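You operate a simulated robot arm through the tools that you are given. There is no shell and no other tool.

You are at the controls of a simulated robot arm. One attempt, no reset.

## Task
Crimp the blue round plug: in the nest, knob to blue, one stroke.
Fine: hand clear of the nest for the stroke; then the plug goes back to its rest.

The check looks at the end state, three seconds after you hand in, the way a careful person would. Anything else that was tipped, shoved, dropped, spilled or broken makes it a failure.

## Robot
A 7-joint arm with a fingered hand, fixed in place. Base frame: the origin is on the floor under the middle of its stand, x ahead of it, y to its left, z up; the work surface is at about z = 0.86. Readings come in m, degrees, newtons and seconds.
With the tool pointing down near the work surface it reaches from about 0.1 to 0.68 m from the base axis. Its first joint turns from -69.0 to 172.0 degrees. Payload 3.4 kg.
Tool frame: the origin (TCP) lies between the finger pads and is the grasp point; the fingertips stand 0.025 m ahead of it; z points along the fingers, y is the line along which they close. The gripper opens to 0.088 m; its body begins 0.029 m behind the TCP. The gripper is a hand of 5 fingers: y runs from the thumb to the fingers, the wrist lies at [-0.013, -0.097, -0.162] in the tool frame, and closing takes about 1.5 s.
Orientation is that of the tool frame in the base frame, as a unit quaternion [x, y, z, w]. With the fingers straight down and the wrist toward the robot, the tool's x, y and z point along [0, 1, 0], [1, 0, 0] and [0, 0, -1] of the base frame.

## Interface
- The arm moves only by the tool arm_command. Its argument "moves" is a list of rows, each a list of 7 numbers: the shift along the base's x, y, z in m, then the turn, a rotation vector about the base's x, y, z in degrees, then the gripper command, from -1 (shut) to 1 (fully open), values between in proportion. In form: [[dx, dy, dz, rx, ry, rz, fingers], ...]. A call has 1 to 20 rows; each row is the pose to reach, as a shift and turn from the pose commanded when the call began. Each row takes 0.2 s and may step no farther than 0.05 m and 8.6 degrees from the row before; otherwise, or with a gripper value out of range, the whole call is refused. A pose out of reach is approached as far as the arm can. The call stops where the force on the tool passes 40 N (or 10 N more than at its start, if that is more) or the arm is blocked; 0.2 s more then pass. The fingers move at their own pace (about 0.153 m/s each) and stop on an object; they squeeze with about 22 N. The grip force told is the motor's: it shows also when the fingers shut on nothing. Time passes only in rows, and 0.2 s behind the last, so rows that repeat a pose let the fingers close. It gives the time, the measured TCP pose, the force on the tool (base axes), the opening and the grip force at its end, in the units of the frame above (readings bear some noise), with the torque about the TCP (base axes, N m) and any sound that the robot's microphone picked up, and new pictures: "views" is both (left out), scene, wrist or none.
- Cameras (640 x 400 px; columns grow to the right, rows downward): "scene" is fixed at [0.0518, 0.6508, 1.6288]; the picture's right is [-0.97, -0.26, 0.00], its down [-0.09, 0.32, -0.94] and it looks along [0.25, -0.91, -0.33] (base axes); focal length 332 px, centre (320, 200). "wrist" rides on the gripper at [0.059, -0.079, -0.105] in the tool frame; the picture's right is [-0.73, 0.32, -0.61], its down [-0.62, -0.68, 0.38] and it looks along [-0.29, 0.66, 0.70] (tool axes); focal length 234 px, centre (320, 200). There is no depth. A picture from a camera that has moved, and an enlarged one, comes with that camera's place and axes in the base frame and with its lens.
- lift_body(by): slides the trunk up (or, below 0, down) by that many m; the arm rides with it, the base frame stays. It gives what a move gives, with no picture.
- set_grasp(shape): the hand has 5 fingers and takes this shape, open, in about a second: jaw (thumb against the fingers, like two jaws); tri (thumb and two fingers); tip (a fingertip pinch); poke (one finger out to press); point (the index stretched); flat (the hand flat); cup (the hand cupped); fist (a fist). The gripper value then closes the fingers along that shape, each until it touches; the sizes above hold for jaw. It gives what a move gives, with no picture.
- inspect(camera, box): a new picture of the part [left, top, right, bottom] of that camera's present view, enlarged. No time passes.
- job_done(): hands the job in; it is judged then, once.

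Nothing tells you positions but the pictures and the camera data. Unless the task says otherwise, let go and move clear before handing in.

The tools are called after "Request:" by a JSON object that holds its "api" and its "payload". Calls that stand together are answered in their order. arm_command: Moves the arm, as the interface text tells. Its arguments: {"type":"object","properties":{"moves":{"type":"array"},"views":{"type":"string","enum":["both","scene","wrist","none"]}},"required":["moves"]} The other tools are called the same way: lift_body (by) moves the trunk up or down; set_grasp (shape) gives the hand a shape; inspect (camera, box) takes an enlarged picture of a part of a camera's view; job_done () hands the job in.

At the start:

```text
clock: 0.0
tcp_pos: [0.3494, -0.1846, 1.4359]
ee_rot: [0.706, 0.708, 0.0, -0.001]
ft_force: [-0.3, -0.2, -0.8]
ft_torque: [0.01, 0.02, 0.0]
width: 0.0874
finger_force: 0.0
shape: jaw
trunk travel left (down, up): [-0.75, 0.19]
```

scene: 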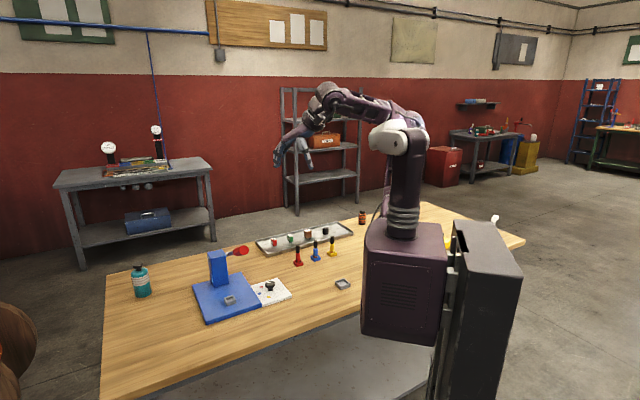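
wrist: 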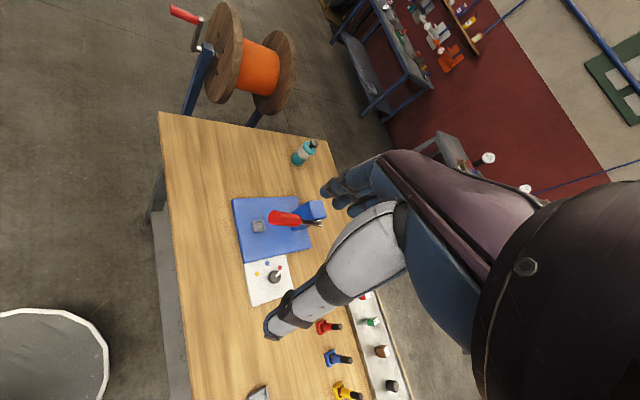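

I see a blue crimping press with a red lever on a blue base, a white card with a knob and coloured dots, three plugs (red, blue, yellow) standing on the table, and a tray with other parts. I'll enlarge the pictures first to find details.

Request:
{"api": "inspect", "payload": {"camera": "scene", "box": [180, 230, 310, 330]}}

Request:
{"api": "inspect", "payload": {"camera": "scene", "box": [240, 200, 380, 300]}}

Request:
{"api": "inspect", "payload": {"camera": "wrist", "box": [220, 180, 420, 310]}}

Request:
{"api": "inspect", "payload": {"camera": "wrist", "box": [230, 280, 420, 400]}}

```text
4.00 times, centred on (245, 280) of scene
camera zoom: at [0.0518, 0.6508, 1.6288], right [-0.97, -0.26, 0.0], down [-0.09, 0.32, -0.94], along [0.25, -0.91, -0.33], focal length 1326 px, centre (620, -120)
```

zoom: 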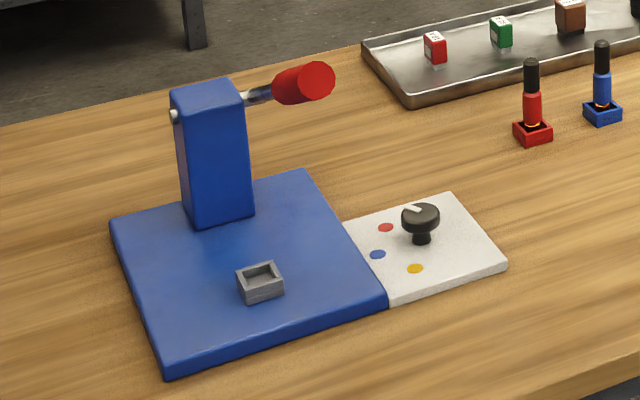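

```text
4.00 times, centred on (310, 250) of scene
camera zoom: at [0.0518, 0.6508, 1.6288], right [-0.97, -0.26, 0.0], down [-0.09, 0.32, -0.94], along [0.25, -0.91, -0.33], focal length 1326 px, centre (360, 0)
```

zoom: 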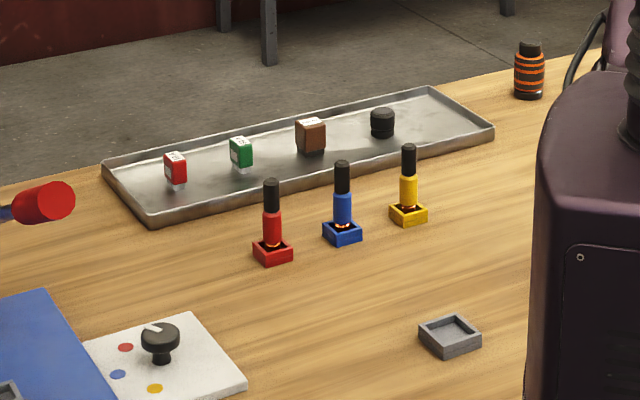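

```text
3.08 times, centred on (320, 245) of wrist
camera zoom: at [0.2694, -0.1266, 1.539], right [0.32, -0.73, 0.61], down [-0.68, -0.62, -0.38], along [0.66, -0.29, -0.7], focal length 720 px, centre (320, 62)
```

zoom: 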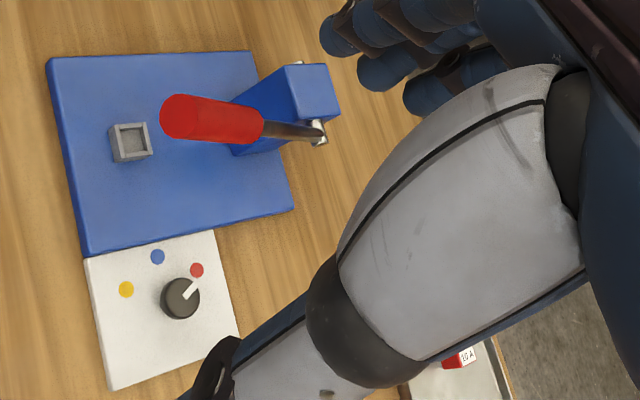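

```text
3.33 times, centred on (325, 340) of wrist
camera zoom: at [0.2694, -0.1266, 1.539], right [0.32, -0.73, 0.61], down [-0.68, -0.62, -0.38], along [0.66, -0.29, -0.7], focal length 781 px, centre (303, -267)
```

zoom: 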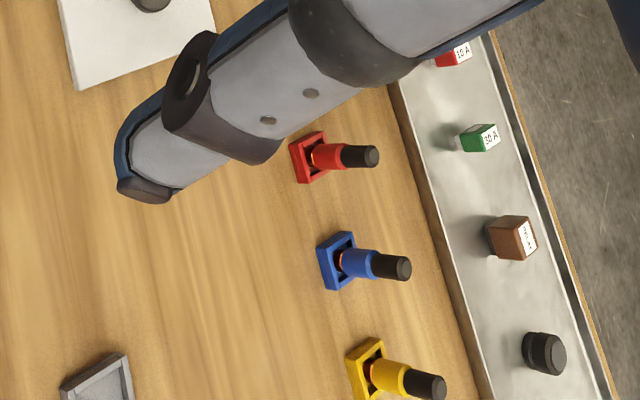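

The blue plug stands at about (0.42, -0.655), the nest is at about (0.63, -0.24), the knob at about (0.52, -0.35) pointing to red, and the lever end is near (0.545, -0.224, 1.11). I'll swing the hand toward the plugs, staying high, for a closer look.

Request:
{"api": "arm_command", "payload": {"moves": [[-0.015, -0.027, 0, 0, 0, -8, 1], [-0.03, -0.055, 0, 0, 0, -16, 1], [-0.045, -0.082, 0, 0, 0, -24, 1], [-0.06, -0.11, 0, 0, 0, -32, 1], [-0.075, -0.137, 0, 0, 0, -40, 1], [-0.09, -0.165, 0, 0, 0, -48, 1], [-0.104, -0.192, 0, 0, 0, -56, 1], [-0.104, -0.192, 0, 0, 0, -56, 1]], "views": "both"}}

```text
clock: 1.8
tcp_pos: [0.2728, -0.3988, 1.3963]
ee_rot: [0.956, 0.294, 0.002, -0.001]
ft_force: [0.1, -0.4, -0.6]
ft_torque: [0.0, 0.0, -0.01]
width: 0.0877
finger_force: 0.0
shape: jaw
out of reach, approached as far as the arm can: row 5, 6, 7, 8
trunk travel left (down, up): [-0.75, 0.19]
camera wrist: at [0.2763, -0.3013, 1.5], right [-0.42, -0.67, 0.61], down [-0.9, 0.21, -0.39], along [0.13, -0.71, -0.7], focal length 234 px, centre (320, 200)
```

scene: 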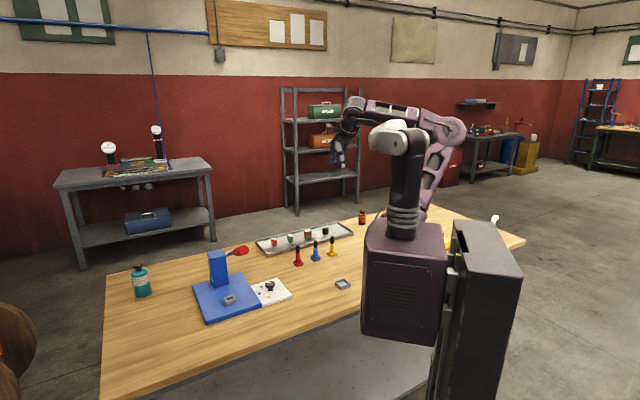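
wrist: 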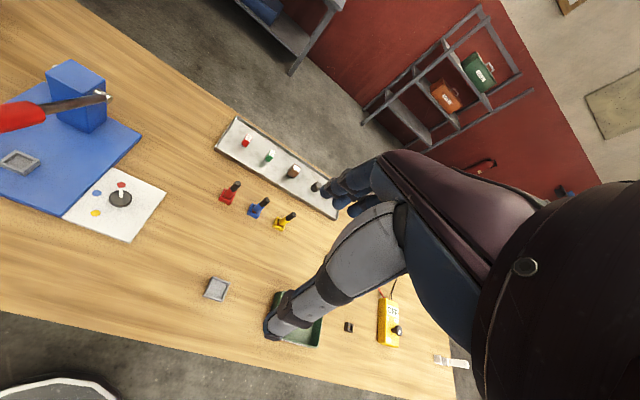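

The hand now faces the plugs, and the wrist view shows them together with the press and the selector. I'll enlarge these before going down.

Request:
{"api": "inspect", "payload": {"camera": "wrist", "box": [200, 160, 320, 240]}}

Request:
{"api": "inspect", "payload": {"camera": "wrist", "box": [0, 50, 180, 250]}}

```text
5.00 times, centred on (260, 200) of wrist
camera zoom: at [0.2763, -0.3013, 1.5], right [-0.42, -0.67, 0.61], down [-0.9, 0.21, -0.39], along [0.13, -0.71, -0.7], focal length 1171 px, centre (620, 200)
```

zoom: 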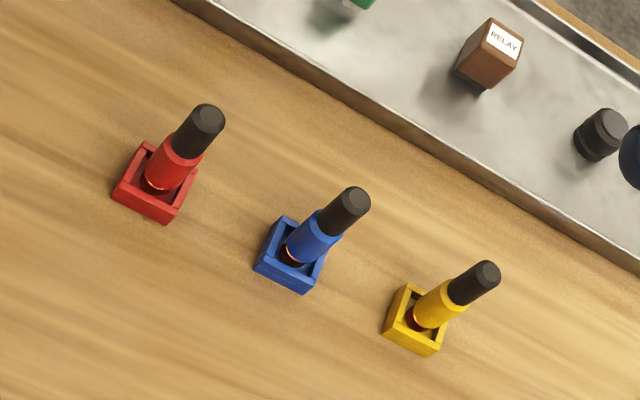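

```text
2.00 times, centred on (90, 150) of wrist
camera zoom: at [0.2763, -0.3013, 1.5], right [-0.42, -0.67, 0.61], down [-0.9, 0.21, -0.39], along [0.13, -0.71, -0.7], focal length 468 px, centre (780, 300)
```

zoom: 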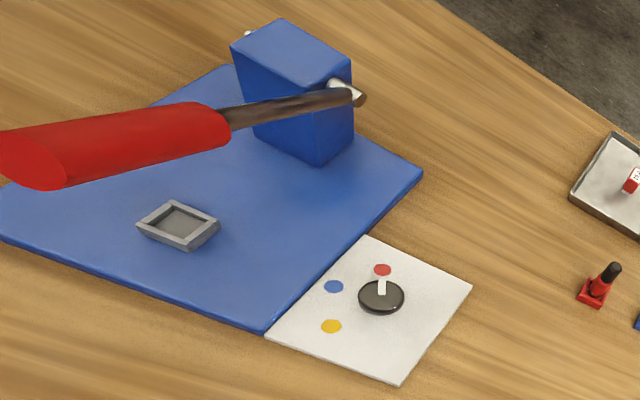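

The plugs are round cylinders with black caps, standing upright in square holders, and the knob mark points to red. I'll lower the trunk so the arm can reach the table, then look again.

Request:
{"api": "lift_body", "payload": {"by": -0.3}}

```text
clock: 4.8
tcp_pos: [0.2724, -0.3981, 1.0964]
ee_rot: [0.956, 0.294, 0.003, 0.001]
ft_force: [-0.1, 0.5, 0.2]
ft_torque: [0.03, -0.02, -0.02]
width: 0.0878
finger_force: 0.0
shape: jaw
trunk travel left (down, up): [-0.45, 0.49]
```

The trunk is down 0.3 m and the TCP is at z = 1.096. I'll move above the knob, which I put at (0.522, -0.361), with the hand turned so a +60° twist stays comfortable, and then look.

Request:
{"api": "arm_command", "payload": {"moves": [[0.042, 0.006, 0, 0, 0, -2, 1], [0.084, 0.012, 0, 0, 0, -4, 1], [0.126, 0.018, 0, 0, 0, -6, 1], [0.168, 0.025, 0, 0, 0, -8, 1], [0.21, 0.031, -0.01, 0, 0, -8, 1], [0.25, 0.037, -0.02, 0, 0, -8, 1], [0.25, 0.037, -0.03, 0, 0, -8, 1]], "views": "both"}}

```text
clock: 6.4
tcp_pos: [0.5175, -0.3689, 1.0563]
ee_rot: [0.973, 0.229, 0.004, 0.0]
ft_force: [0.2, 0.1, -0.9]
ft_torque: [0.01, 0.03, 0.02]
width: 0.0875
finger_force: 0.1
shape: jaw
out of reach, approached as far as the arm can: row 4, 5, 6, 7
trunk travel left (down, up): [-0.45, 0.49]
camera wrist: at [0.5341, -0.2728, 1.1594], right [-0.51, -0.61, 0.6], down [-0.86, 0.33, -0.39], along [0.04, -0.72, -0.7], focal length 234 px, centre (320, 200)
```

scene: 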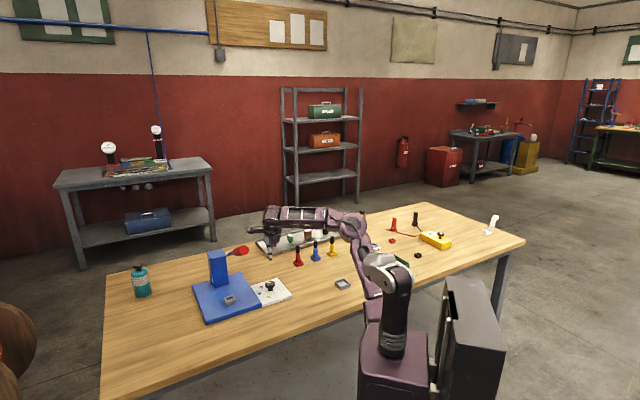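
wrist: 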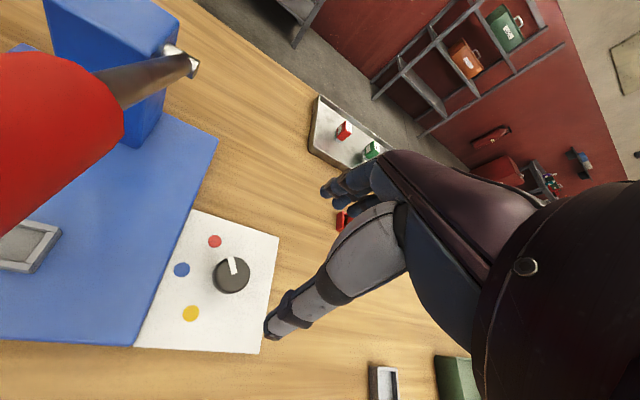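

The hand is now nearly over the knob, whose top I put at (0.523, -0.363, 0.905). I'll turn the hand away from the lever side (yaw +30°) before lowering any further.

Request:
{"api": "arm_command", "payload": {"moves": [[0, 0, 0, 0, 0, 8, 1], [0, 0, 0, 0, 0, 16, 1], [0, 0, 0, 0, 0, 24, 1], [0, 0, 0, 0, 0, 30, 1], [0, 0, 0, 0, 0, 30, 1]], "views": "both"}}

```text
clock: 7.6
tcp_pos: [0.5176, -0.3693, 1.0572]
ee_rot: [0.882, 0.471, 0.002, 0.0]
ft_force: [-0.3, -0.2, -0.3]
ft_torque: [0.01, 0.0, -0.01]
width: 0.0878
finger_force: 0.0
shape: jaw
trunk travel left (down, up): [-0.45, 0.49]
camera wrist: at [0.4837, -0.2767, 1.16], right [-0.14, -0.78, 0.61], down [-0.91, -0.14, -0.39], along [0.39, -0.6, -0.7], focal length 234 px, centre (320, 200)
```

scene: 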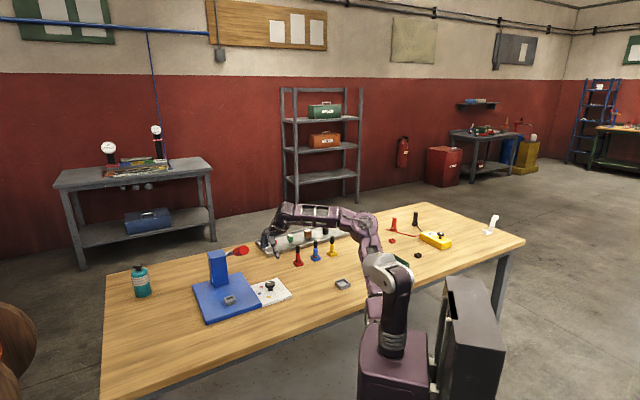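
wrist: 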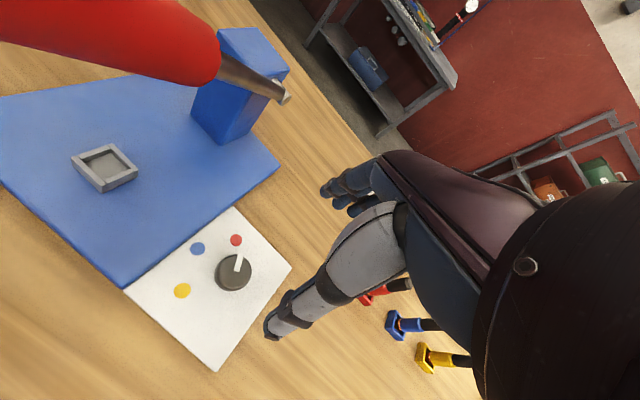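

The hand's yaw is about -34°, and I still put the knob at (0.523, -0.363). I'll lower the trunk 0.1 m, keeping the fingertips above the knob.

Request:
{"api": "lift_body", "payload": {"by": -0.1}}

Request:
{"api": "arm_command", "payload": {"moves": [[0.005, 0.006, 0, 0, 0, 0, 1], [0.005, 0.006, 0, 0, 0, 0, 1]], "views": "both"}}

```text
clock: 8.9
tcp_pos: [0.5175, -0.3699, 0.9568]
ee_rot: [0.882, 0.471, 0.002, 0.0]
ft_force: [0.6, -0.9, 0.3]
ft_torque: [0.0, 0.02, 0.0]
width: 0.0876
finger_force: 0.0
shape: jaw
trunk travel left (down, up): [-0.35, 0.59]
```

```text
clock: 9.5
tcp_pos: [0.5221, -0.3638, 0.9566]
ee_rot: [0.882, 0.47, 0.002, 0.0]
ft_force: [0.5, -0.5, 0.2]
ft_torque: [0.02, -0.02, 0.01]
width: 0.0877
finger_force: 0.0
shape: jaw
trunk travel left (down, up): [-0.35, 0.59]
camera wrist: at [0.4885, -0.2709, 1.0603], right [-0.14, -0.78, 0.6], down [-0.91, -0.14, -0.39], along [0.39, -0.6, -0.7], focal length 234 px, centre (320, 200)
```

scene: 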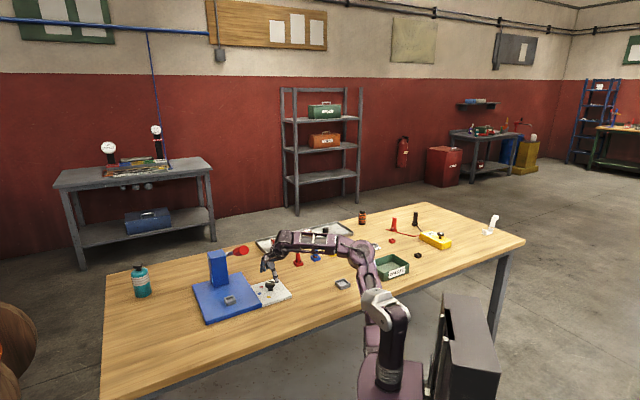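
wrist: 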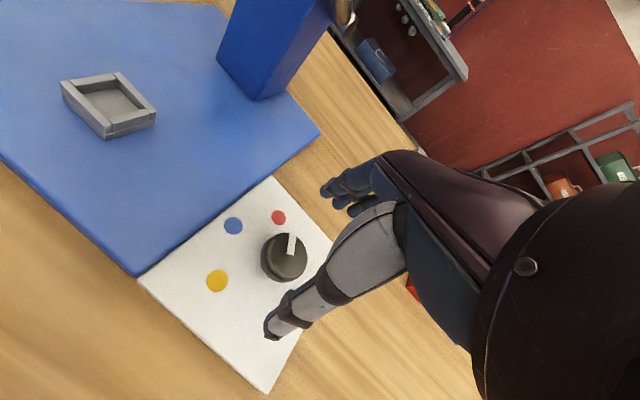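

The hand is over the knob and the pose is now in reach. I'll enlarge both views to check the knob, hand and lever clearances before going down.

Request:
{"api": "inspect", "payload": {"camera": "wrist", "box": [180, 140, 400, 360]}}

Request:
{"api": "inspect", "payload": {"camera": "scene", "box": [190, 220, 330, 320]}}

```text
1.82 times, centred on (290, 250) of wrist
camera zoom: at [0.4885, -0.2709, 1.0603], right [-0.14, -0.78, 0.6], down [-0.91, -0.14, -0.39], along [0.39, -0.6, -0.7], focal length 426 px, centre (374, 109)
```

zoom: 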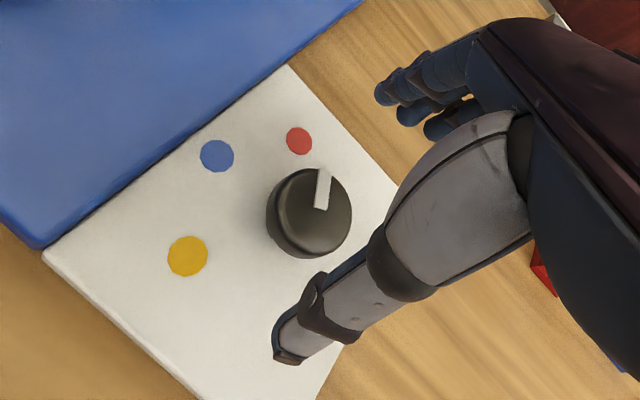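

```text
4.00 times, centred on (260, 270) of scene
camera zoom: at [0.0518, 0.6508, 1.6288], right [-0.97, -0.26, 0.0], down [-0.09, 0.32, -0.94], along [0.25, -0.91, -0.33], focal length 1326 px, centre (560, -80)
```

zoom: 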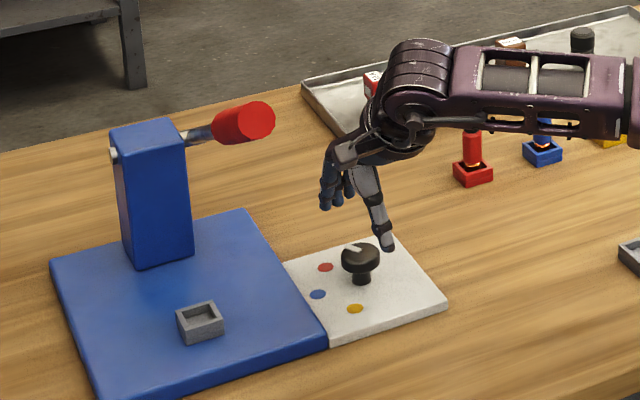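

The knob disc spans about z = 0.889–0.905, with its plate near 0.873. I'll descend until the fingertips are level with the disc, then close on it.

Request:
{"api": "arm_command", "payload": {"moves": [[0.0, -0.0, -0.015, 0, 0, 0, 1], [0, 0, -0.03, 0, 0, 0, 1], [0, 0, -0.042, 0, 0, 0, 1], [0, 0, -0.042, 0, 0, 0, 1]], "views": "both"}}

```text
clock: 10.5
tcp_pos: [0.5226, -0.3635, 0.9155]
ee_rot: [0.882, 0.471, 0.001, 0.0]
ft_force: [0.1, -0.5, -0.5]
ft_torque: [0.02, 0.01, 0.0]
width: 0.0876
finger_force: 0.1
shape: jaw
trunk travel left (down, up): [-0.35, 0.59]
camera wrist: at [0.4887, -0.2709, 1.0188], right [-0.14, -0.78, 0.6], down [-0.91, -0.14, -0.39], along [0.39, -0.6, -0.7], focal length 234 px, centre (320, 200)
```

scene: 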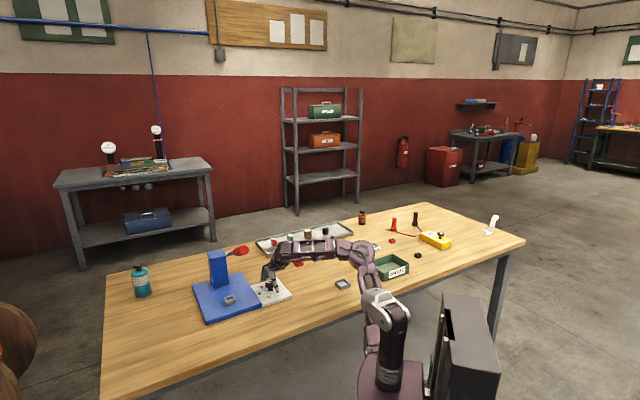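
wrist: 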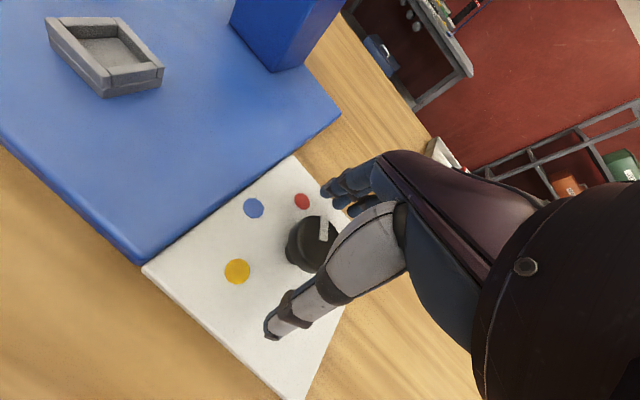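

Request:
{"api": "inspect", "payload": {"camera": "scene", "box": [230, 240, 320, 310]}}

Request:
{"api": "inspect", "payload": {"camera": "wrist", "box": [220, 160, 420, 360]}}

```text
5.71 times, centred on (275, 275) of scene
camera zoom: at [0.0518, 0.6508, 1.6288], right [-0.97, -0.26, 0.0], down [-0.09, 0.32, -0.94], along [0.25, -0.91, -0.33], focal length 1895 px, centre (577, -229)
```

zoom: 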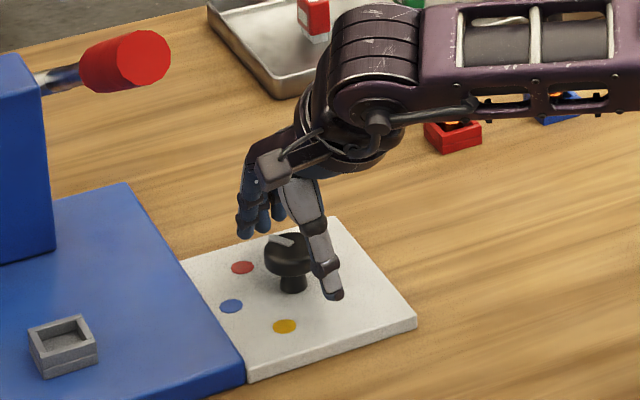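

```text
2.00 times, centred on (320, 260) of wrist
camera zoom: at [0.4887, -0.2709, 1.0188], right [-0.14, -0.78, 0.6], down [-0.91, -0.14, -0.39], along [0.39, -0.6, -0.7], focal length 468 px, centre (320, 80)
```

zoom: 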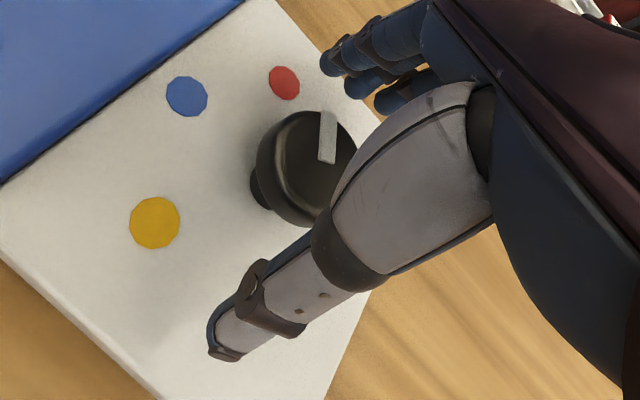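

The disc lies between the thumb and the fingers, so I'll close the hand on it in place.

Request:
{"api": "arm_command", "payload": {"moves": [[0, 0, 0, 0, 0, 0, 0.5], [0, 0, 0, 0, 0, 0, 0.2], [0, 0, 0, 0, 0, 0, 0.0], [0, 0, 0, 0, 0, 0, -0.3], [0, 0, 0, 0, 0, 0, -0.6], [0, 0, 0, 0, 0, 0, -1], [0, 0, 0, 0, 0, 0, -1], [0, 0, 0, 0, 0, 0, -1]], "views": "both"}}

```text
clock: 12.3
tcp_pos: [0.5225, -0.3634, 0.9156]
ee_rot: [0.882, 0.472, 0.001, 0.0]
ft_force: [0.3, 2.4, 0.3]
ft_torque: [0.01, 0.01, 0.07]
width: 0.031
finger_force: 22.3
shape: jaw
trunk travel left (down, up): [-0.35, 0.59]
camera wrist: at [0.4886, -0.2705, 1.0191], right [-0.14, -0.78, 0.61], down [-0.91, -0.14, -0.39], along [0.39, -0.6, -0.7], focal length 234 px, centre (320, 200)
```

scene: 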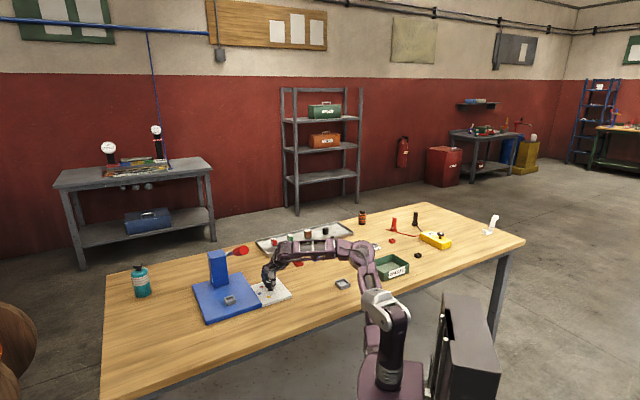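
wrist: 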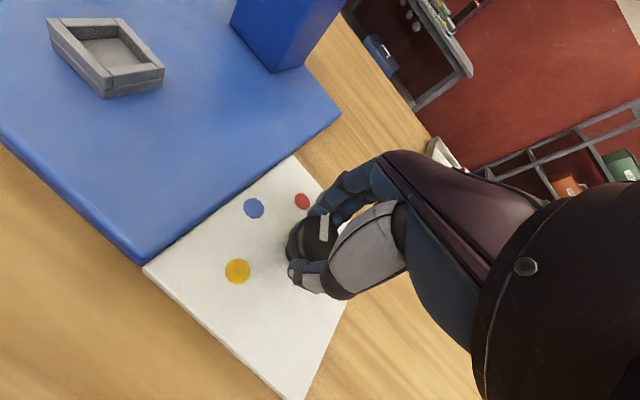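

The knob is gripped at width 0.031 m. The red-to-blue angle is about +60° counter-clockwise from above, so I'll turn the first half and check reach and torque.

Request:
{"api": "arm_command", "payload": {"moves": [[0, 0, 0, 0, 0, 7.5, -1], [0, 0, 0, 0, 0, 15, -1], [0, 0, 0, 0, 0, 22.5, -1], [0, 0, 0, 0, 0, 30, -1], [0, 0, 0, 0, 0, 30, -1]], "views": "wrist"}}

```text
clock: 13.5
tcp_pos: [0.5205, -0.3636, 0.9144]
ee_rot: [0.73, 0.684, 0.003, 0.0]
ft_force: [-6.9, -2.6, 3.2]
ft_torque: [-0.06, 0.1, -0.01]
width: 0.0307
finger_force: 22.0
shape: jaw
trunk travel left (down, up): [-0.35, 0.59]
camera wrist: at [0.4451, -0.3004, 1.0187], right [0.27, -0.75, 0.61], down [-0.72, -0.58, -0.39], along [0.64, -0.33, -0.69], focal length 234 px, centre (320, 200)
```

wrist: 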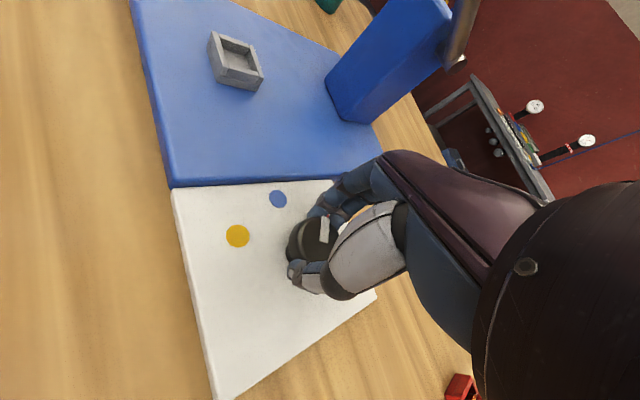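

The knob turns with the hand and the forces are small. I'll do the second half of the turn.

Request:
{"api": "arm_command", "payload": {"moves": [[0, 0, 0, 0, 0, 7.5, -1], [0, 0, 0, 0, 0, 15, -1], [0, 0, 0, 0, 0, 22.5, -1], [0, 0, 0, 0, 0, 30, -1], [0, 0, 0, 0, 0, 30, -1]], "views": "wrist"}}

Request:
{"api": "inspect", "payload": {"camera": "wrist", "box": [180, 120, 420, 320]}}

```text
clock: 14.7
tcp_pos: [0.4813, -0.2782, 0.8928]
ee_rot: [0.53, 0.848, 0.001, 0.001]
ft_force: [1.1, -1.5, 5.0]
ft_torque: [-0.15, -0.13, -0.02]
width: 0.0211
finger_force: 21.7
shape: jaw
out of reach, approached as far as the arm can: row 2, 3, 4, 5
trunk travel left (down, up): [-0.35, 0.59]
camera wrist: at [0.3838, -0.2604, 0.9962], right [0.61, -0.51, 0.61], down [-0.34, -0.86, -0.39], along [0.72, 0.03, -0.69], focal length 234 px, centre (320, 200)
```

wrist: 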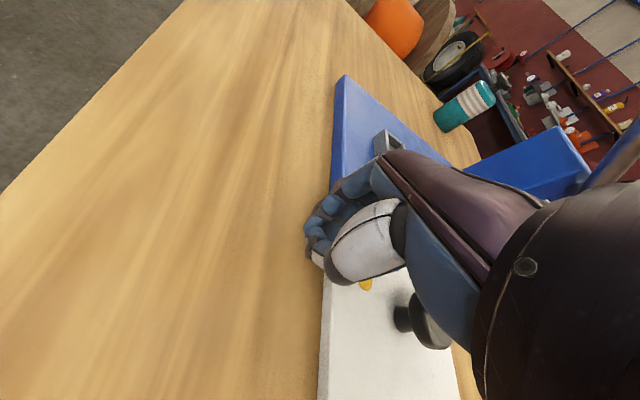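

```text
2.00 times, centred on (300, 220) of wrist
camera zoom: at [0.3838, -0.2604, 0.9962], right [0.61, -0.51, 0.61], down [-0.34, -0.86, -0.39], along [0.72, 0.03, -0.69], focal length 468 px, centre (360, 160)
```

zoom: 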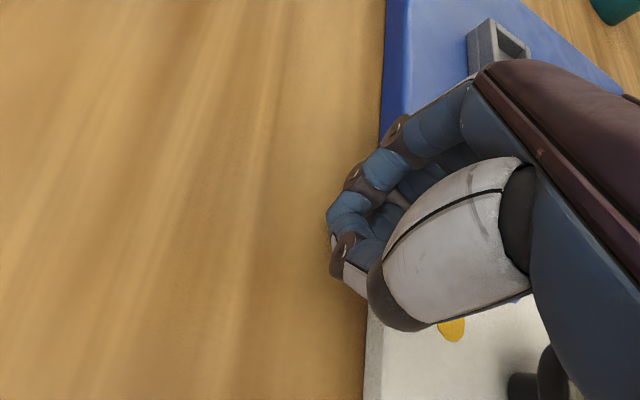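

That second half went out of reach and the hand slid off the knob. I'll lift straight up, and then check the knob and surroundings.

Request:
{"api": "arm_command", "payload": {"moves": [[0, 0, 0.02, 0, 0, 0, -1], [0, 0, 0.04, 0, 0, 0, -1], [0, 0, 0.08, 0, 0, 0, -1], [0, 0, 0.12, 0, 0, 0, -1], [0, 0, 0.12, 0, 0, 0, -1]], "views": "both"}}

Request:
{"api": "inspect", "payload": {"camera": "scene", "box": [180, 230, 320, 330]}}

```text
clock: 15.9
tcp_pos: [0.4669, -0.2467, 0.9867]
ee_rot: [0.53, 0.848, 0.002, 0.0]
ft_force: [0.6, -0.4, 0.0]
ft_torque: [-0.02, 0.01, 0.05]
width: 0.0212
finger_force: 22.1
shape: jaw
out of reach, approached as far as the arm can: row 1, 2, 3, 4, 5
trunk travel left (down, up): [-0.35, 0.59]
camera wrist: at [0.3696, -0.2283, 1.0908], right [0.61, -0.51, 0.61], down [-0.34, -0.86, -0.39], along [0.72, 0.03, -0.69], focal length 234 px, centre (320, 200)
```

scene: 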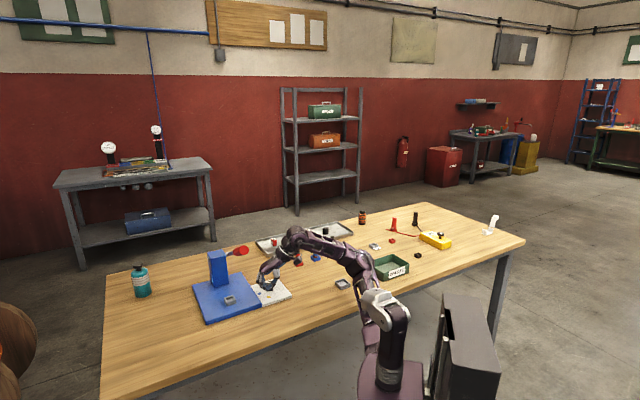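
wrist: 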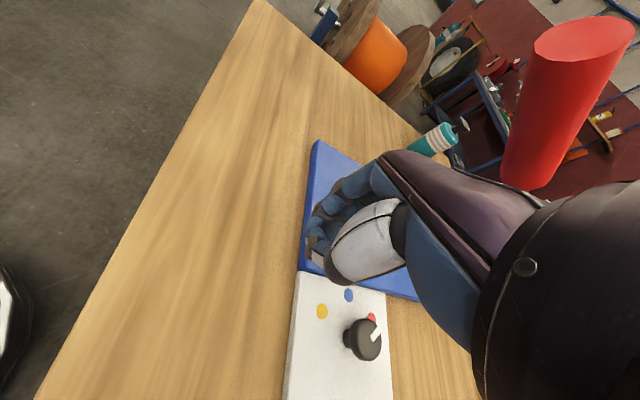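

```text
4.00 times, centred on (250, 280) of scene
camera zoom: at [0.0518, 0.6508, 1.6288], right [-0.97, -0.26, 0.0], down [-0.09, 0.32, -0.94], along [0.25, -0.91, -0.33], focal length 1326 px, centre (600, -120)
```

zoom: 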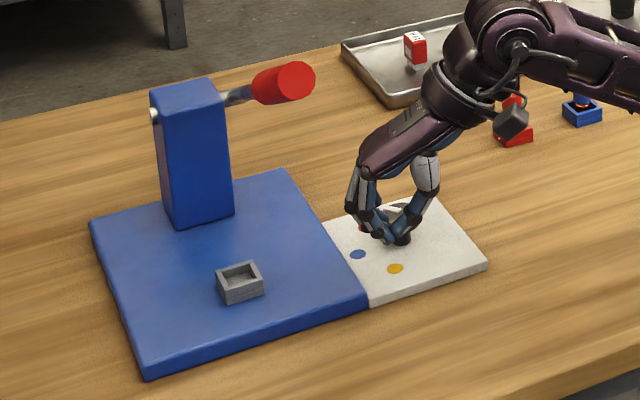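

The hand is clear of the board now. I'll zoom on the knob to see where the mark ended up.

Request:
{"api": "inspect", "payload": {"camera": "wrist", "box": [280, 270, 420, 400]}}

```text
3.08 times, centred on (350, 335) of wrist
camera zoom: at [0.3696, -0.2283, 1.0908], right [0.61, -0.51, 0.61], down [-0.34, -0.86, -0.39], along [0.72, 0.03, -0.69], focal length 720 px, centre (228, -215)
```

zoom: 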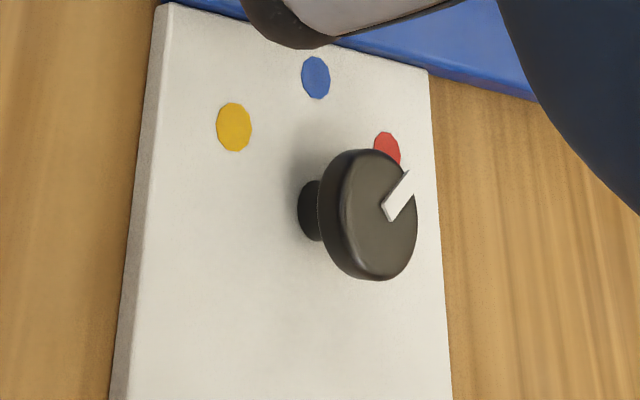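

The knob mark now sits roughly a quarter to a third of the way from red to blue, and the dots' circle centre puts its axis at (0.5235, -0.366). I'll go back above it with the hand yawed to about -50°, from where the remaining turn stays inside the reach.

Request:
{"api": "arm_command", "payload": {"moves": [[0.005, -0.012, 0, 0, 0, -7.6, 0], [0.011, -0.024, 0, 0, 0, -15.2, 1], [0.017, -0.036, 0, 0, 0, -22.8, 1], [0.023, -0.048, 0, 0, 0, -30.4, 1], [0.028, -0.06, 0, 0, 0, -38, 1], [0.034, -0.072, 0, 0, 0, -45.6, 1], [0.04, -0.083, 0, 0, 0, -53.2, 1], [0.045, -0.095, 0, 0, 0, -60.8, 1], [0.051, -0.107, 0, 0, 0, -68.4, 1], [0.0566, -0.119, 0, 0, 0, -76, 1], [0.0566, -0.119, 0, 0, 0, -76, 1]], "views": "both"}}

Request:
{"api": "inspect", "payload": {"camera": "wrist", "box": [180, 160, 380, 360]}}

```text
clock: 18.3
tcp_pos: [0.5232, -0.3662, 0.9891]
ee_rot: [0.939, 0.343, 0.001, 0.0]
ft_force: [0.2, -0.3, 0.4]
ft_torque: [-0.01, 0.0, -0.01]
width: 0.0876
finger_force: 0.0
shape: jaw
trunk travel left (down, up): [-0.35, 0.59]
camera wrist: at [0.5162, -0.2679, 1.0923], right [-0.35, -0.72, 0.61], down [-0.91, 0.12, -0.39], along [0.2, -0.69, -0.7], focal length 234 px, centre (320, 200)
```

scene: 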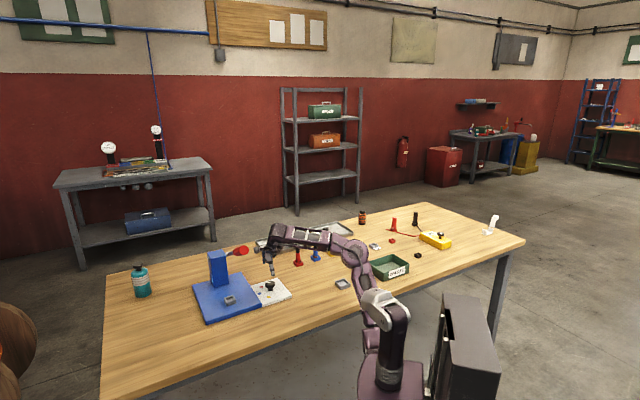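
wrist: 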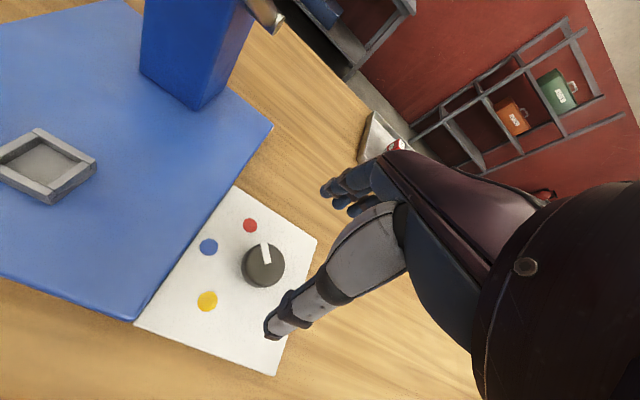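

```text
2.00 times, centred on (280, 260) of wrist
camera zoom: at [0.5162, -0.2679, 1.0923], right [-0.35, -0.72, 0.61], down [-0.91, 0.12, -0.39], along [0.2, -0.69, -0.7], focal length 468 px, centre (400, 80)
```

zoom: 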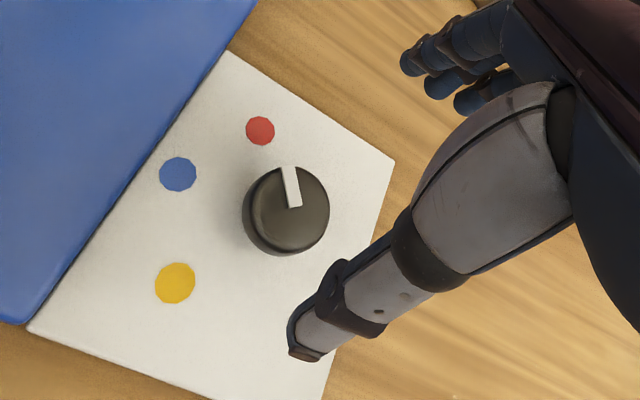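

The mark is still at red (the slide dragged it back), so the full +60° is needed. I'll descend around the knob at yaw -50°, then turn the open hand to about -64° below the lever's height, so the turn ends at a yaw I know is reachable.

Request:
{"api": "arm_command", "payload": {"moves": [[0, 0, -0.025, 0, 0, 0, 1], [0, 0, -0.05, 0, 0, 0, 1], [0, 0, -0.074, 0, 0, 0, 1], [0, 0, -0.074, 0, 0, -7, 1], [0, 0, -0.074, 0, 0, -14, 1], [0, 0, -0.074, 0, 0, -14, 1]], "views": "both"}}

Request:
{"api": "inspect", "payload": {"camera": "scene", "box": [210, 220, 330, 310]}}

```text
clock: 19.7
tcp_pos: [0.5234, -0.3641, 0.9125]
ee_rot: [0.974, 0.227, 0.002, 0.001]
ft_force: [-0.3, -0.7, 0.2]
ft_torque: [0.02, 0.03, -0.04]
width: 0.0877
finger_force: 0.0
shape: jaw
trunk travel left (down, up): [-0.35, 0.59]
camera wrist: at [0.5407, -0.2683, 1.0167], right [-0.51, -0.61, 0.61], down [-0.86, 0.34, -0.39], along [0.03, -0.72, -0.7], focal length 234 px, centre (320, 200)
```

scene: 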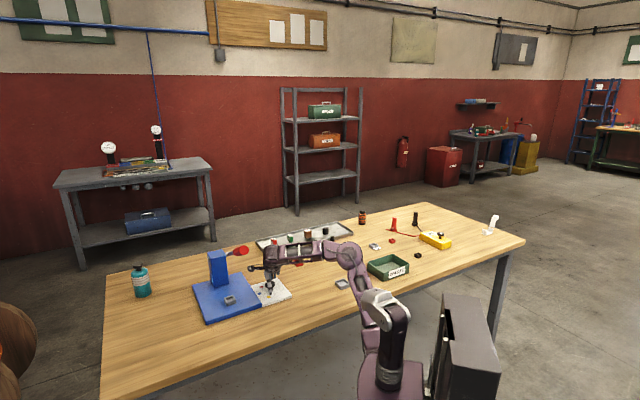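
wrist: 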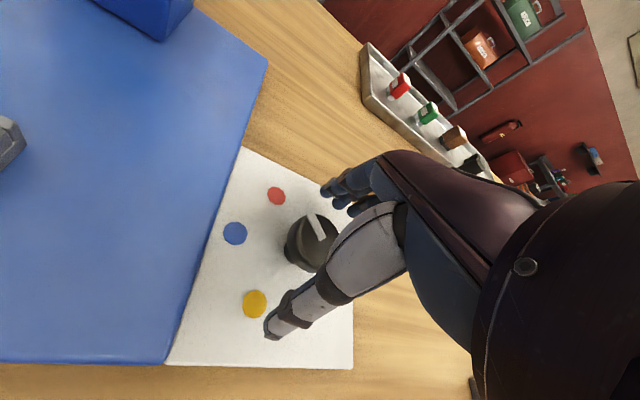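

```text
4.44 times, centred on (270, 265) of scene
camera zoom: at [0.0518, 0.6508, 1.6288], right [-0.97, -0.26, 0.0], down [-0.09, 0.32, -0.94], along [0.25, -0.91, -0.33], focal length 1474 px, centre (542, -89)
```

zoom: 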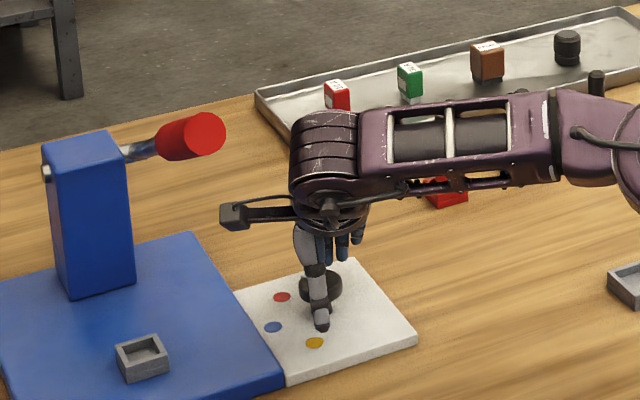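

The hand is open around the knob and the camera bracket is below the lever. I'll close now and check the grip.

Request:
{"api": "arm_command", "payload": {"moves": [[0, -0.001, 0, 0, 0, 0, 0.5], [0, -0.001, 0, 0, 0, 0, 0.2], [0, -0.001, 0, 0, 0, 0, 0.0], [0, -0.001, 0, 0, 0, 0, -0.3], [0, -0.001, 0, 0, 0, 0, -0.6], [0, -0.001, 0, 0, 0, 0, -1], [0, -0.001, 0, 0, 0, 0, -1], [0, -0.001, 0, 0, 0, 0, -1]], "views": "wrist"}}

```text
clock: 21.5
tcp_pos: [0.5232, -0.3659, 0.9134]
ee_rot: [0.974, 0.226, 0.002, 0.0]
ft_force: [-1.7, 2.5, 0.4]
ft_torque: [0.06, 0.05, -0.01]
width: 0.0312
finger_force: 22.3
shape: jaw
trunk travel left (down, up): [-0.35, 0.59]
camera wrist: at [0.5405, -0.2688, 1.0173], right [-0.51, -0.61, 0.61], down [-0.86, 0.34, -0.39], along [0.03, -0.72, -0.7], focal length 234 px, centre (320, 200)
```

wrist: 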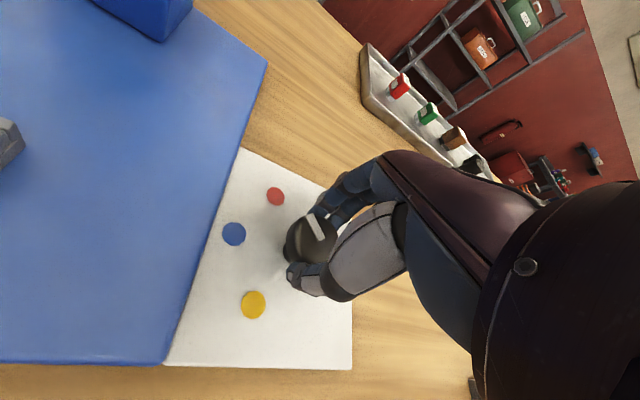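

The grip holds at 0.031 m. I'll turn +30° first.

Request:
{"api": "arm_command", "payload": {"moves": [[0, 0, 0, 0, 0, 7.5, -1], [0, 0, 0, 0, 0, 15, -1], [0, 0, 0, 0, 0, 22.5, -1], [0, 0, 0, 0, 0, 30, -1], [0, 0, 0, 0, 0, 30, -1]], "views": "wrist"}}

```text
clock: 22.7
tcp_pos: [0.5223, -0.3657, 0.9139]
ee_rot: [0.882, 0.472, 0.002, 0.001]
ft_force: [-6.1, 2.3, -1.4]
ft_torque: [0.04, 0.1, -0.02]
width: 0.0307
finger_force: 21.9
shape: jaw
trunk travel left (down, up): [-0.35, 0.59]
camera wrist: at [0.4889, -0.2735, 1.0176], right [-0.14, -0.78, 0.61], down [-0.91, -0.14, -0.39], along [0.39, -0.6, -0.7], focal length 234 px, centre (320, 200)
```

wrist: 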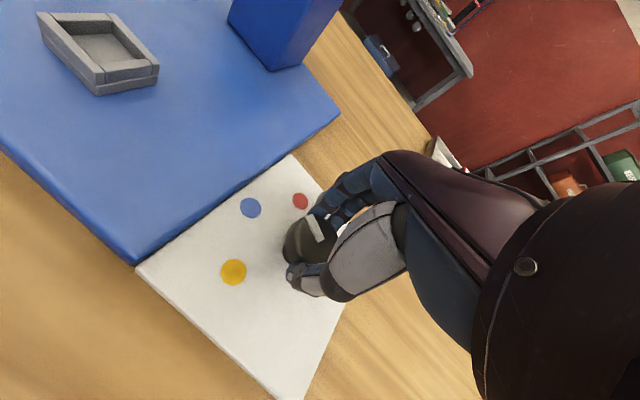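

The mark is following the hand. I'll do the next 30°, and the end yaw of about -4° was reachable before.

Request:
{"api": "arm_command", "payload": {"moves": [[0, 0, 0, 0, 0, 7, -1], [0, 0, 0, 0, 0, 14, -1], [0, 0, 0, 0, 0, 21, -1], [0, 0, 0, 0, 0, 21, -1]], "views": "wrist"}}

Request:
{"api": "inspect", "payload": {"camera": "wrist", "box": [200, 150, 380, 310]}}

```text
clock: 23.7
tcp_pos: [0.5219, -0.366, 0.9139]
ee_rot: [0.781, 0.624, 0.002, 0.0]
ft_force: [-8.3, 1.3, -3.4]
ft_torque: [0.02, 0.15, -0.01]
width: 0.0303
finger_force: 22.5
shape: jaw
trunk travel left (down, up): [-0.35, 0.59]
camera wrist: at [0.4577, -0.292, 1.0178], right [0.15, -0.78, 0.61], down [-0.8, -0.46, -0.39], along [0.58, -0.43, -0.7], focal length 234 px, centre (320, 200)
```

wrist: 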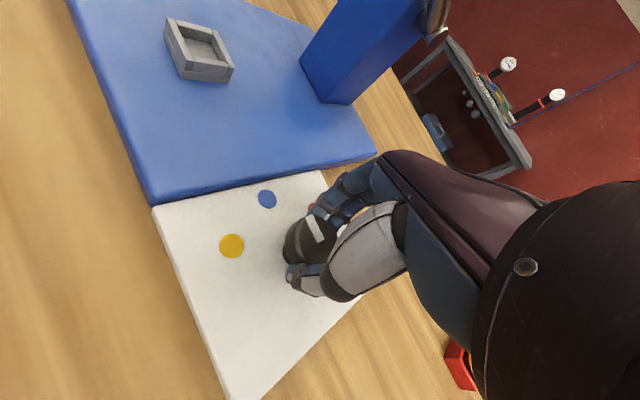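

```text
2.50 times, centred on (290, 230) of wrist
camera zoom: at [0.4577, -0.292, 1.0178], right [0.15, -0.78, 0.61], down [-0.8, -0.46, -0.39], along [0.58, -0.43, -0.7], focal length 585 px, centre (395, 125)
```

zoom: 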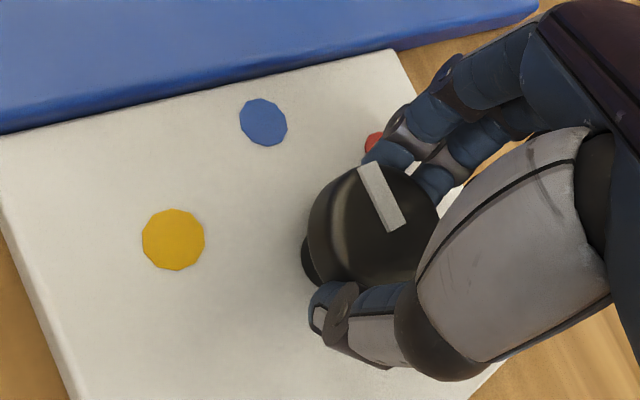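

The mark is most of the way there, at about 36–42° where blue is at 45°. I'll add the last 9°, then open and lift off to check.

Request:
{"api": "arm_command", "payload": {"moves": [[0, 0, 0, 0, 0, 4.5, -1], [0, 0, 0, 0, 0, 9, -1], [0, 0, 0, 0, 0, 9, -1]], "views": "wrist"}}

Request:
{"api": "inspect", "payload": {"camera": "wrist", "box": [200, 150, 380, 310]}}

```text
clock: 24.5
tcp_pos: [0.5225, -0.3653, 0.914]
ee_rot: [0.73, 0.684, 0.002, 0.0]
ft_force: [-8.8, -1.7, -2.4]
ft_torque: [-0.02, 0.14, -0.02]
width: 0.0301
finger_force: 21.9
shape: jaw
trunk travel left (down, up): [-0.35, 0.59]
camera wrist: at [0.4469, -0.3032, 1.0179], right [0.27, -0.75, 0.61], down [-0.72, -0.58, -0.39], along [0.64, -0.33, -0.7], focal length 234 px, centre (320, 200)
```

wrist: 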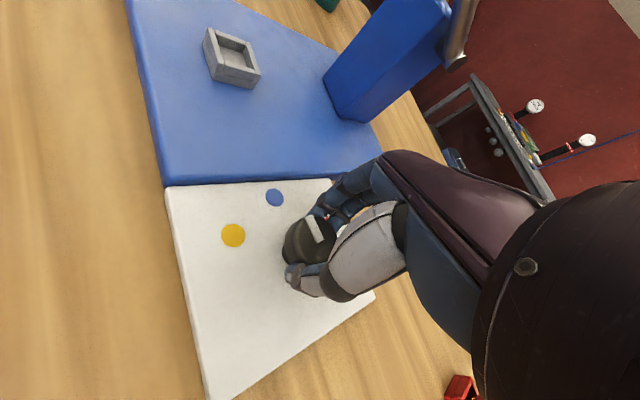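

```text
2.50 times, centred on (290, 230) of wrist
camera zoom: at [0.4469, -0.3032, 1.0179], right [0.27, -0.75, 0.61], down [-0.72, -0.58, -0.39], along [0.64, -0.33, -0.7], focal length 585 px, centre (395, 125)
```

zoom: 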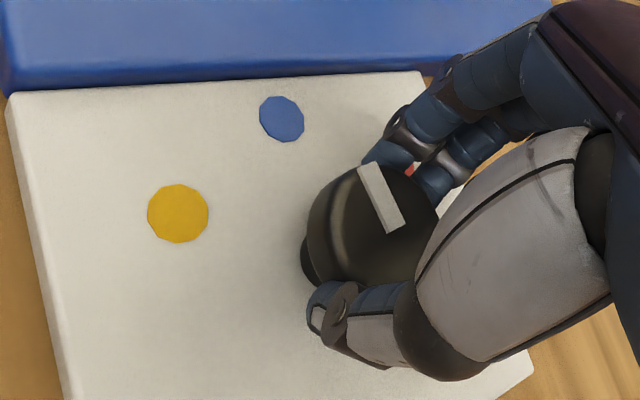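

I'll open the hand and lift straight up to check where the mark stands.

Request:
{"api": "arm_command", "payload": {"moves": [[0, 0, 0, 0, 0, 0, 0], [0, 0, 0, 0, 0, 0, 0.5], [0, 0, 0, 0, 0, 0, 1], [0, 0, 0, 0, 0, 0, 1], [0, 0, 0, 0, 0, 0, 1], [0, 0, 0.03, 0, 0, 0, 1], [0, 0, 0.06, 0, 0, 0, 1], [0, 0, 0.09, 0, 0, 0, 1], [0, 0, 0.09, 0, 0, 0, 1]], "views": "both"}}

Request:
{"api": "inspect", "payload": {"camera": "wrist", "box": [180, 150, 360, 310]}}

Request:
{"api": "inspect", "payload": {"camera": "scene", "box": [240, 260, 310, 310]}}

```text
clock: 26.5
tcp_pos: [0.5234, -0.3654, 1.0039]
ee_rot: [0.73, 0.683, 0.001, -0.001]
ft_force: [0.6, 0.2, 0.3]
ft_torque: [0.01, -0.01, 0.04]
width: 0.088
finger_force: 0.1
shape: jaw
trunk travel left (down, up): [-0.35, 0.59]
camera wrist: at [0.4483, -0.3024, 1.107], right [0.27, -0.75, 0.6], down [-0.72, -0.58, -0.39], along [0.64, -0.33, -0.7], focal length 234 px, centre (320, 200)
```

scene: 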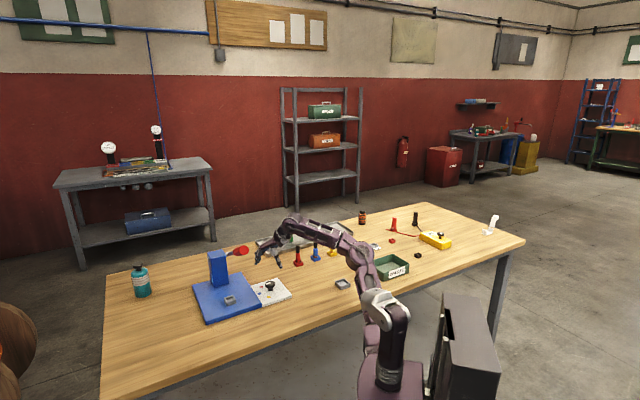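
wrist: 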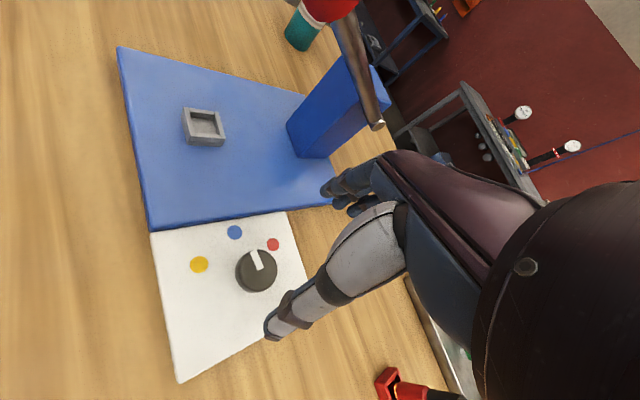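

```text
2.50 times, centred on (270, 230) of wrist
camera zoom: at [0.4483, -0.3024, 1.107], right [0.27, -0.75, 0.6], down [-0.72, -0.58, -0.39], along [0.64, -0.33, -0.7], focal length 585 px, centre (445, 125)
```

zoom: 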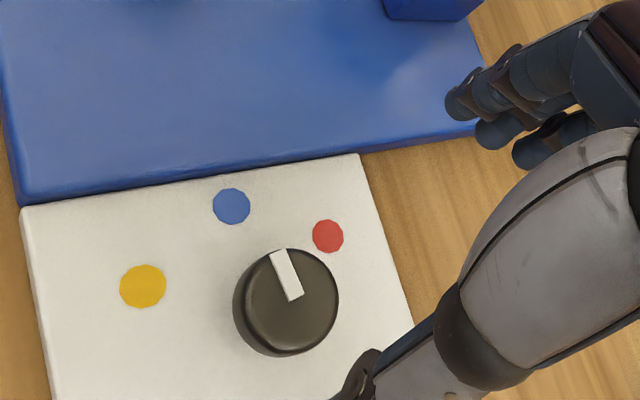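

```text
8.00 times, centred on (275, 285) of scene
camera zoom: at [0.0518, 0.6508, 1.6288], right [-0.97, -0.26, 0.0], down [-0.09, 0.32, -0.94], along [0.25, -0.91, -0.33], focal length 2653 px, centre (680, -480)
```

zoom: 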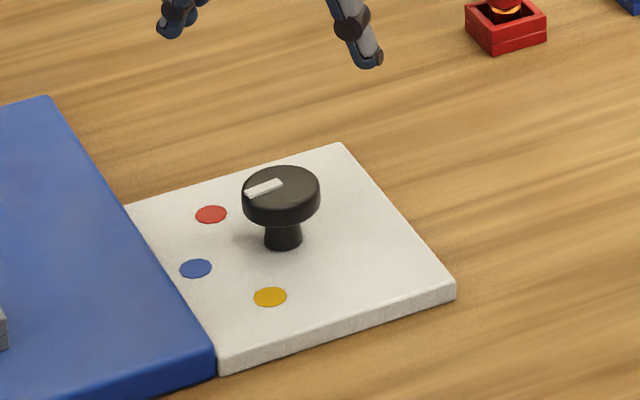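

The knob mark now lines up with blue (about 44° against 45°) and stays there. Next is the blue plug at about (0.4215, -0.652), near the edge of reach. I'll retreat to a free spot and turn the hand sideways so that thumb and fingers can close horizontally around the upright plug.

Request:
{"api": "arm_command", "payload": {"moves": [[-0.03, -0.014, 0.025, 0, 0, 0, 1], [-0.062, -0.028, 0.05, 0, 0, 0, 1], [-0.093, -0.042, 0.075, 0, 0, 0, 1], [-0.123, -0.055, 0.095, 0, 0, 0, 1], [-0.123, -0.055, 0.095, 0, 0, 0, 1]], "views": "none"}}

```text
clock: 27.7
tcp_pos: [0.4019, -0.3799, 1.0576]
ee_rot: [0.731, 0.683, 0.002, 0.0]
ft_force: [0.2, 0.5, -0.4]
ft_torque: [0.0, 0.02, -0.04]
width: 0.0879
finger_force: 0.1
shape: jaw
out of reach, approached as far as the arm can: row 2, 3, 4, 5
trunk travel left (down, up): [-0.35, 0.59]
```

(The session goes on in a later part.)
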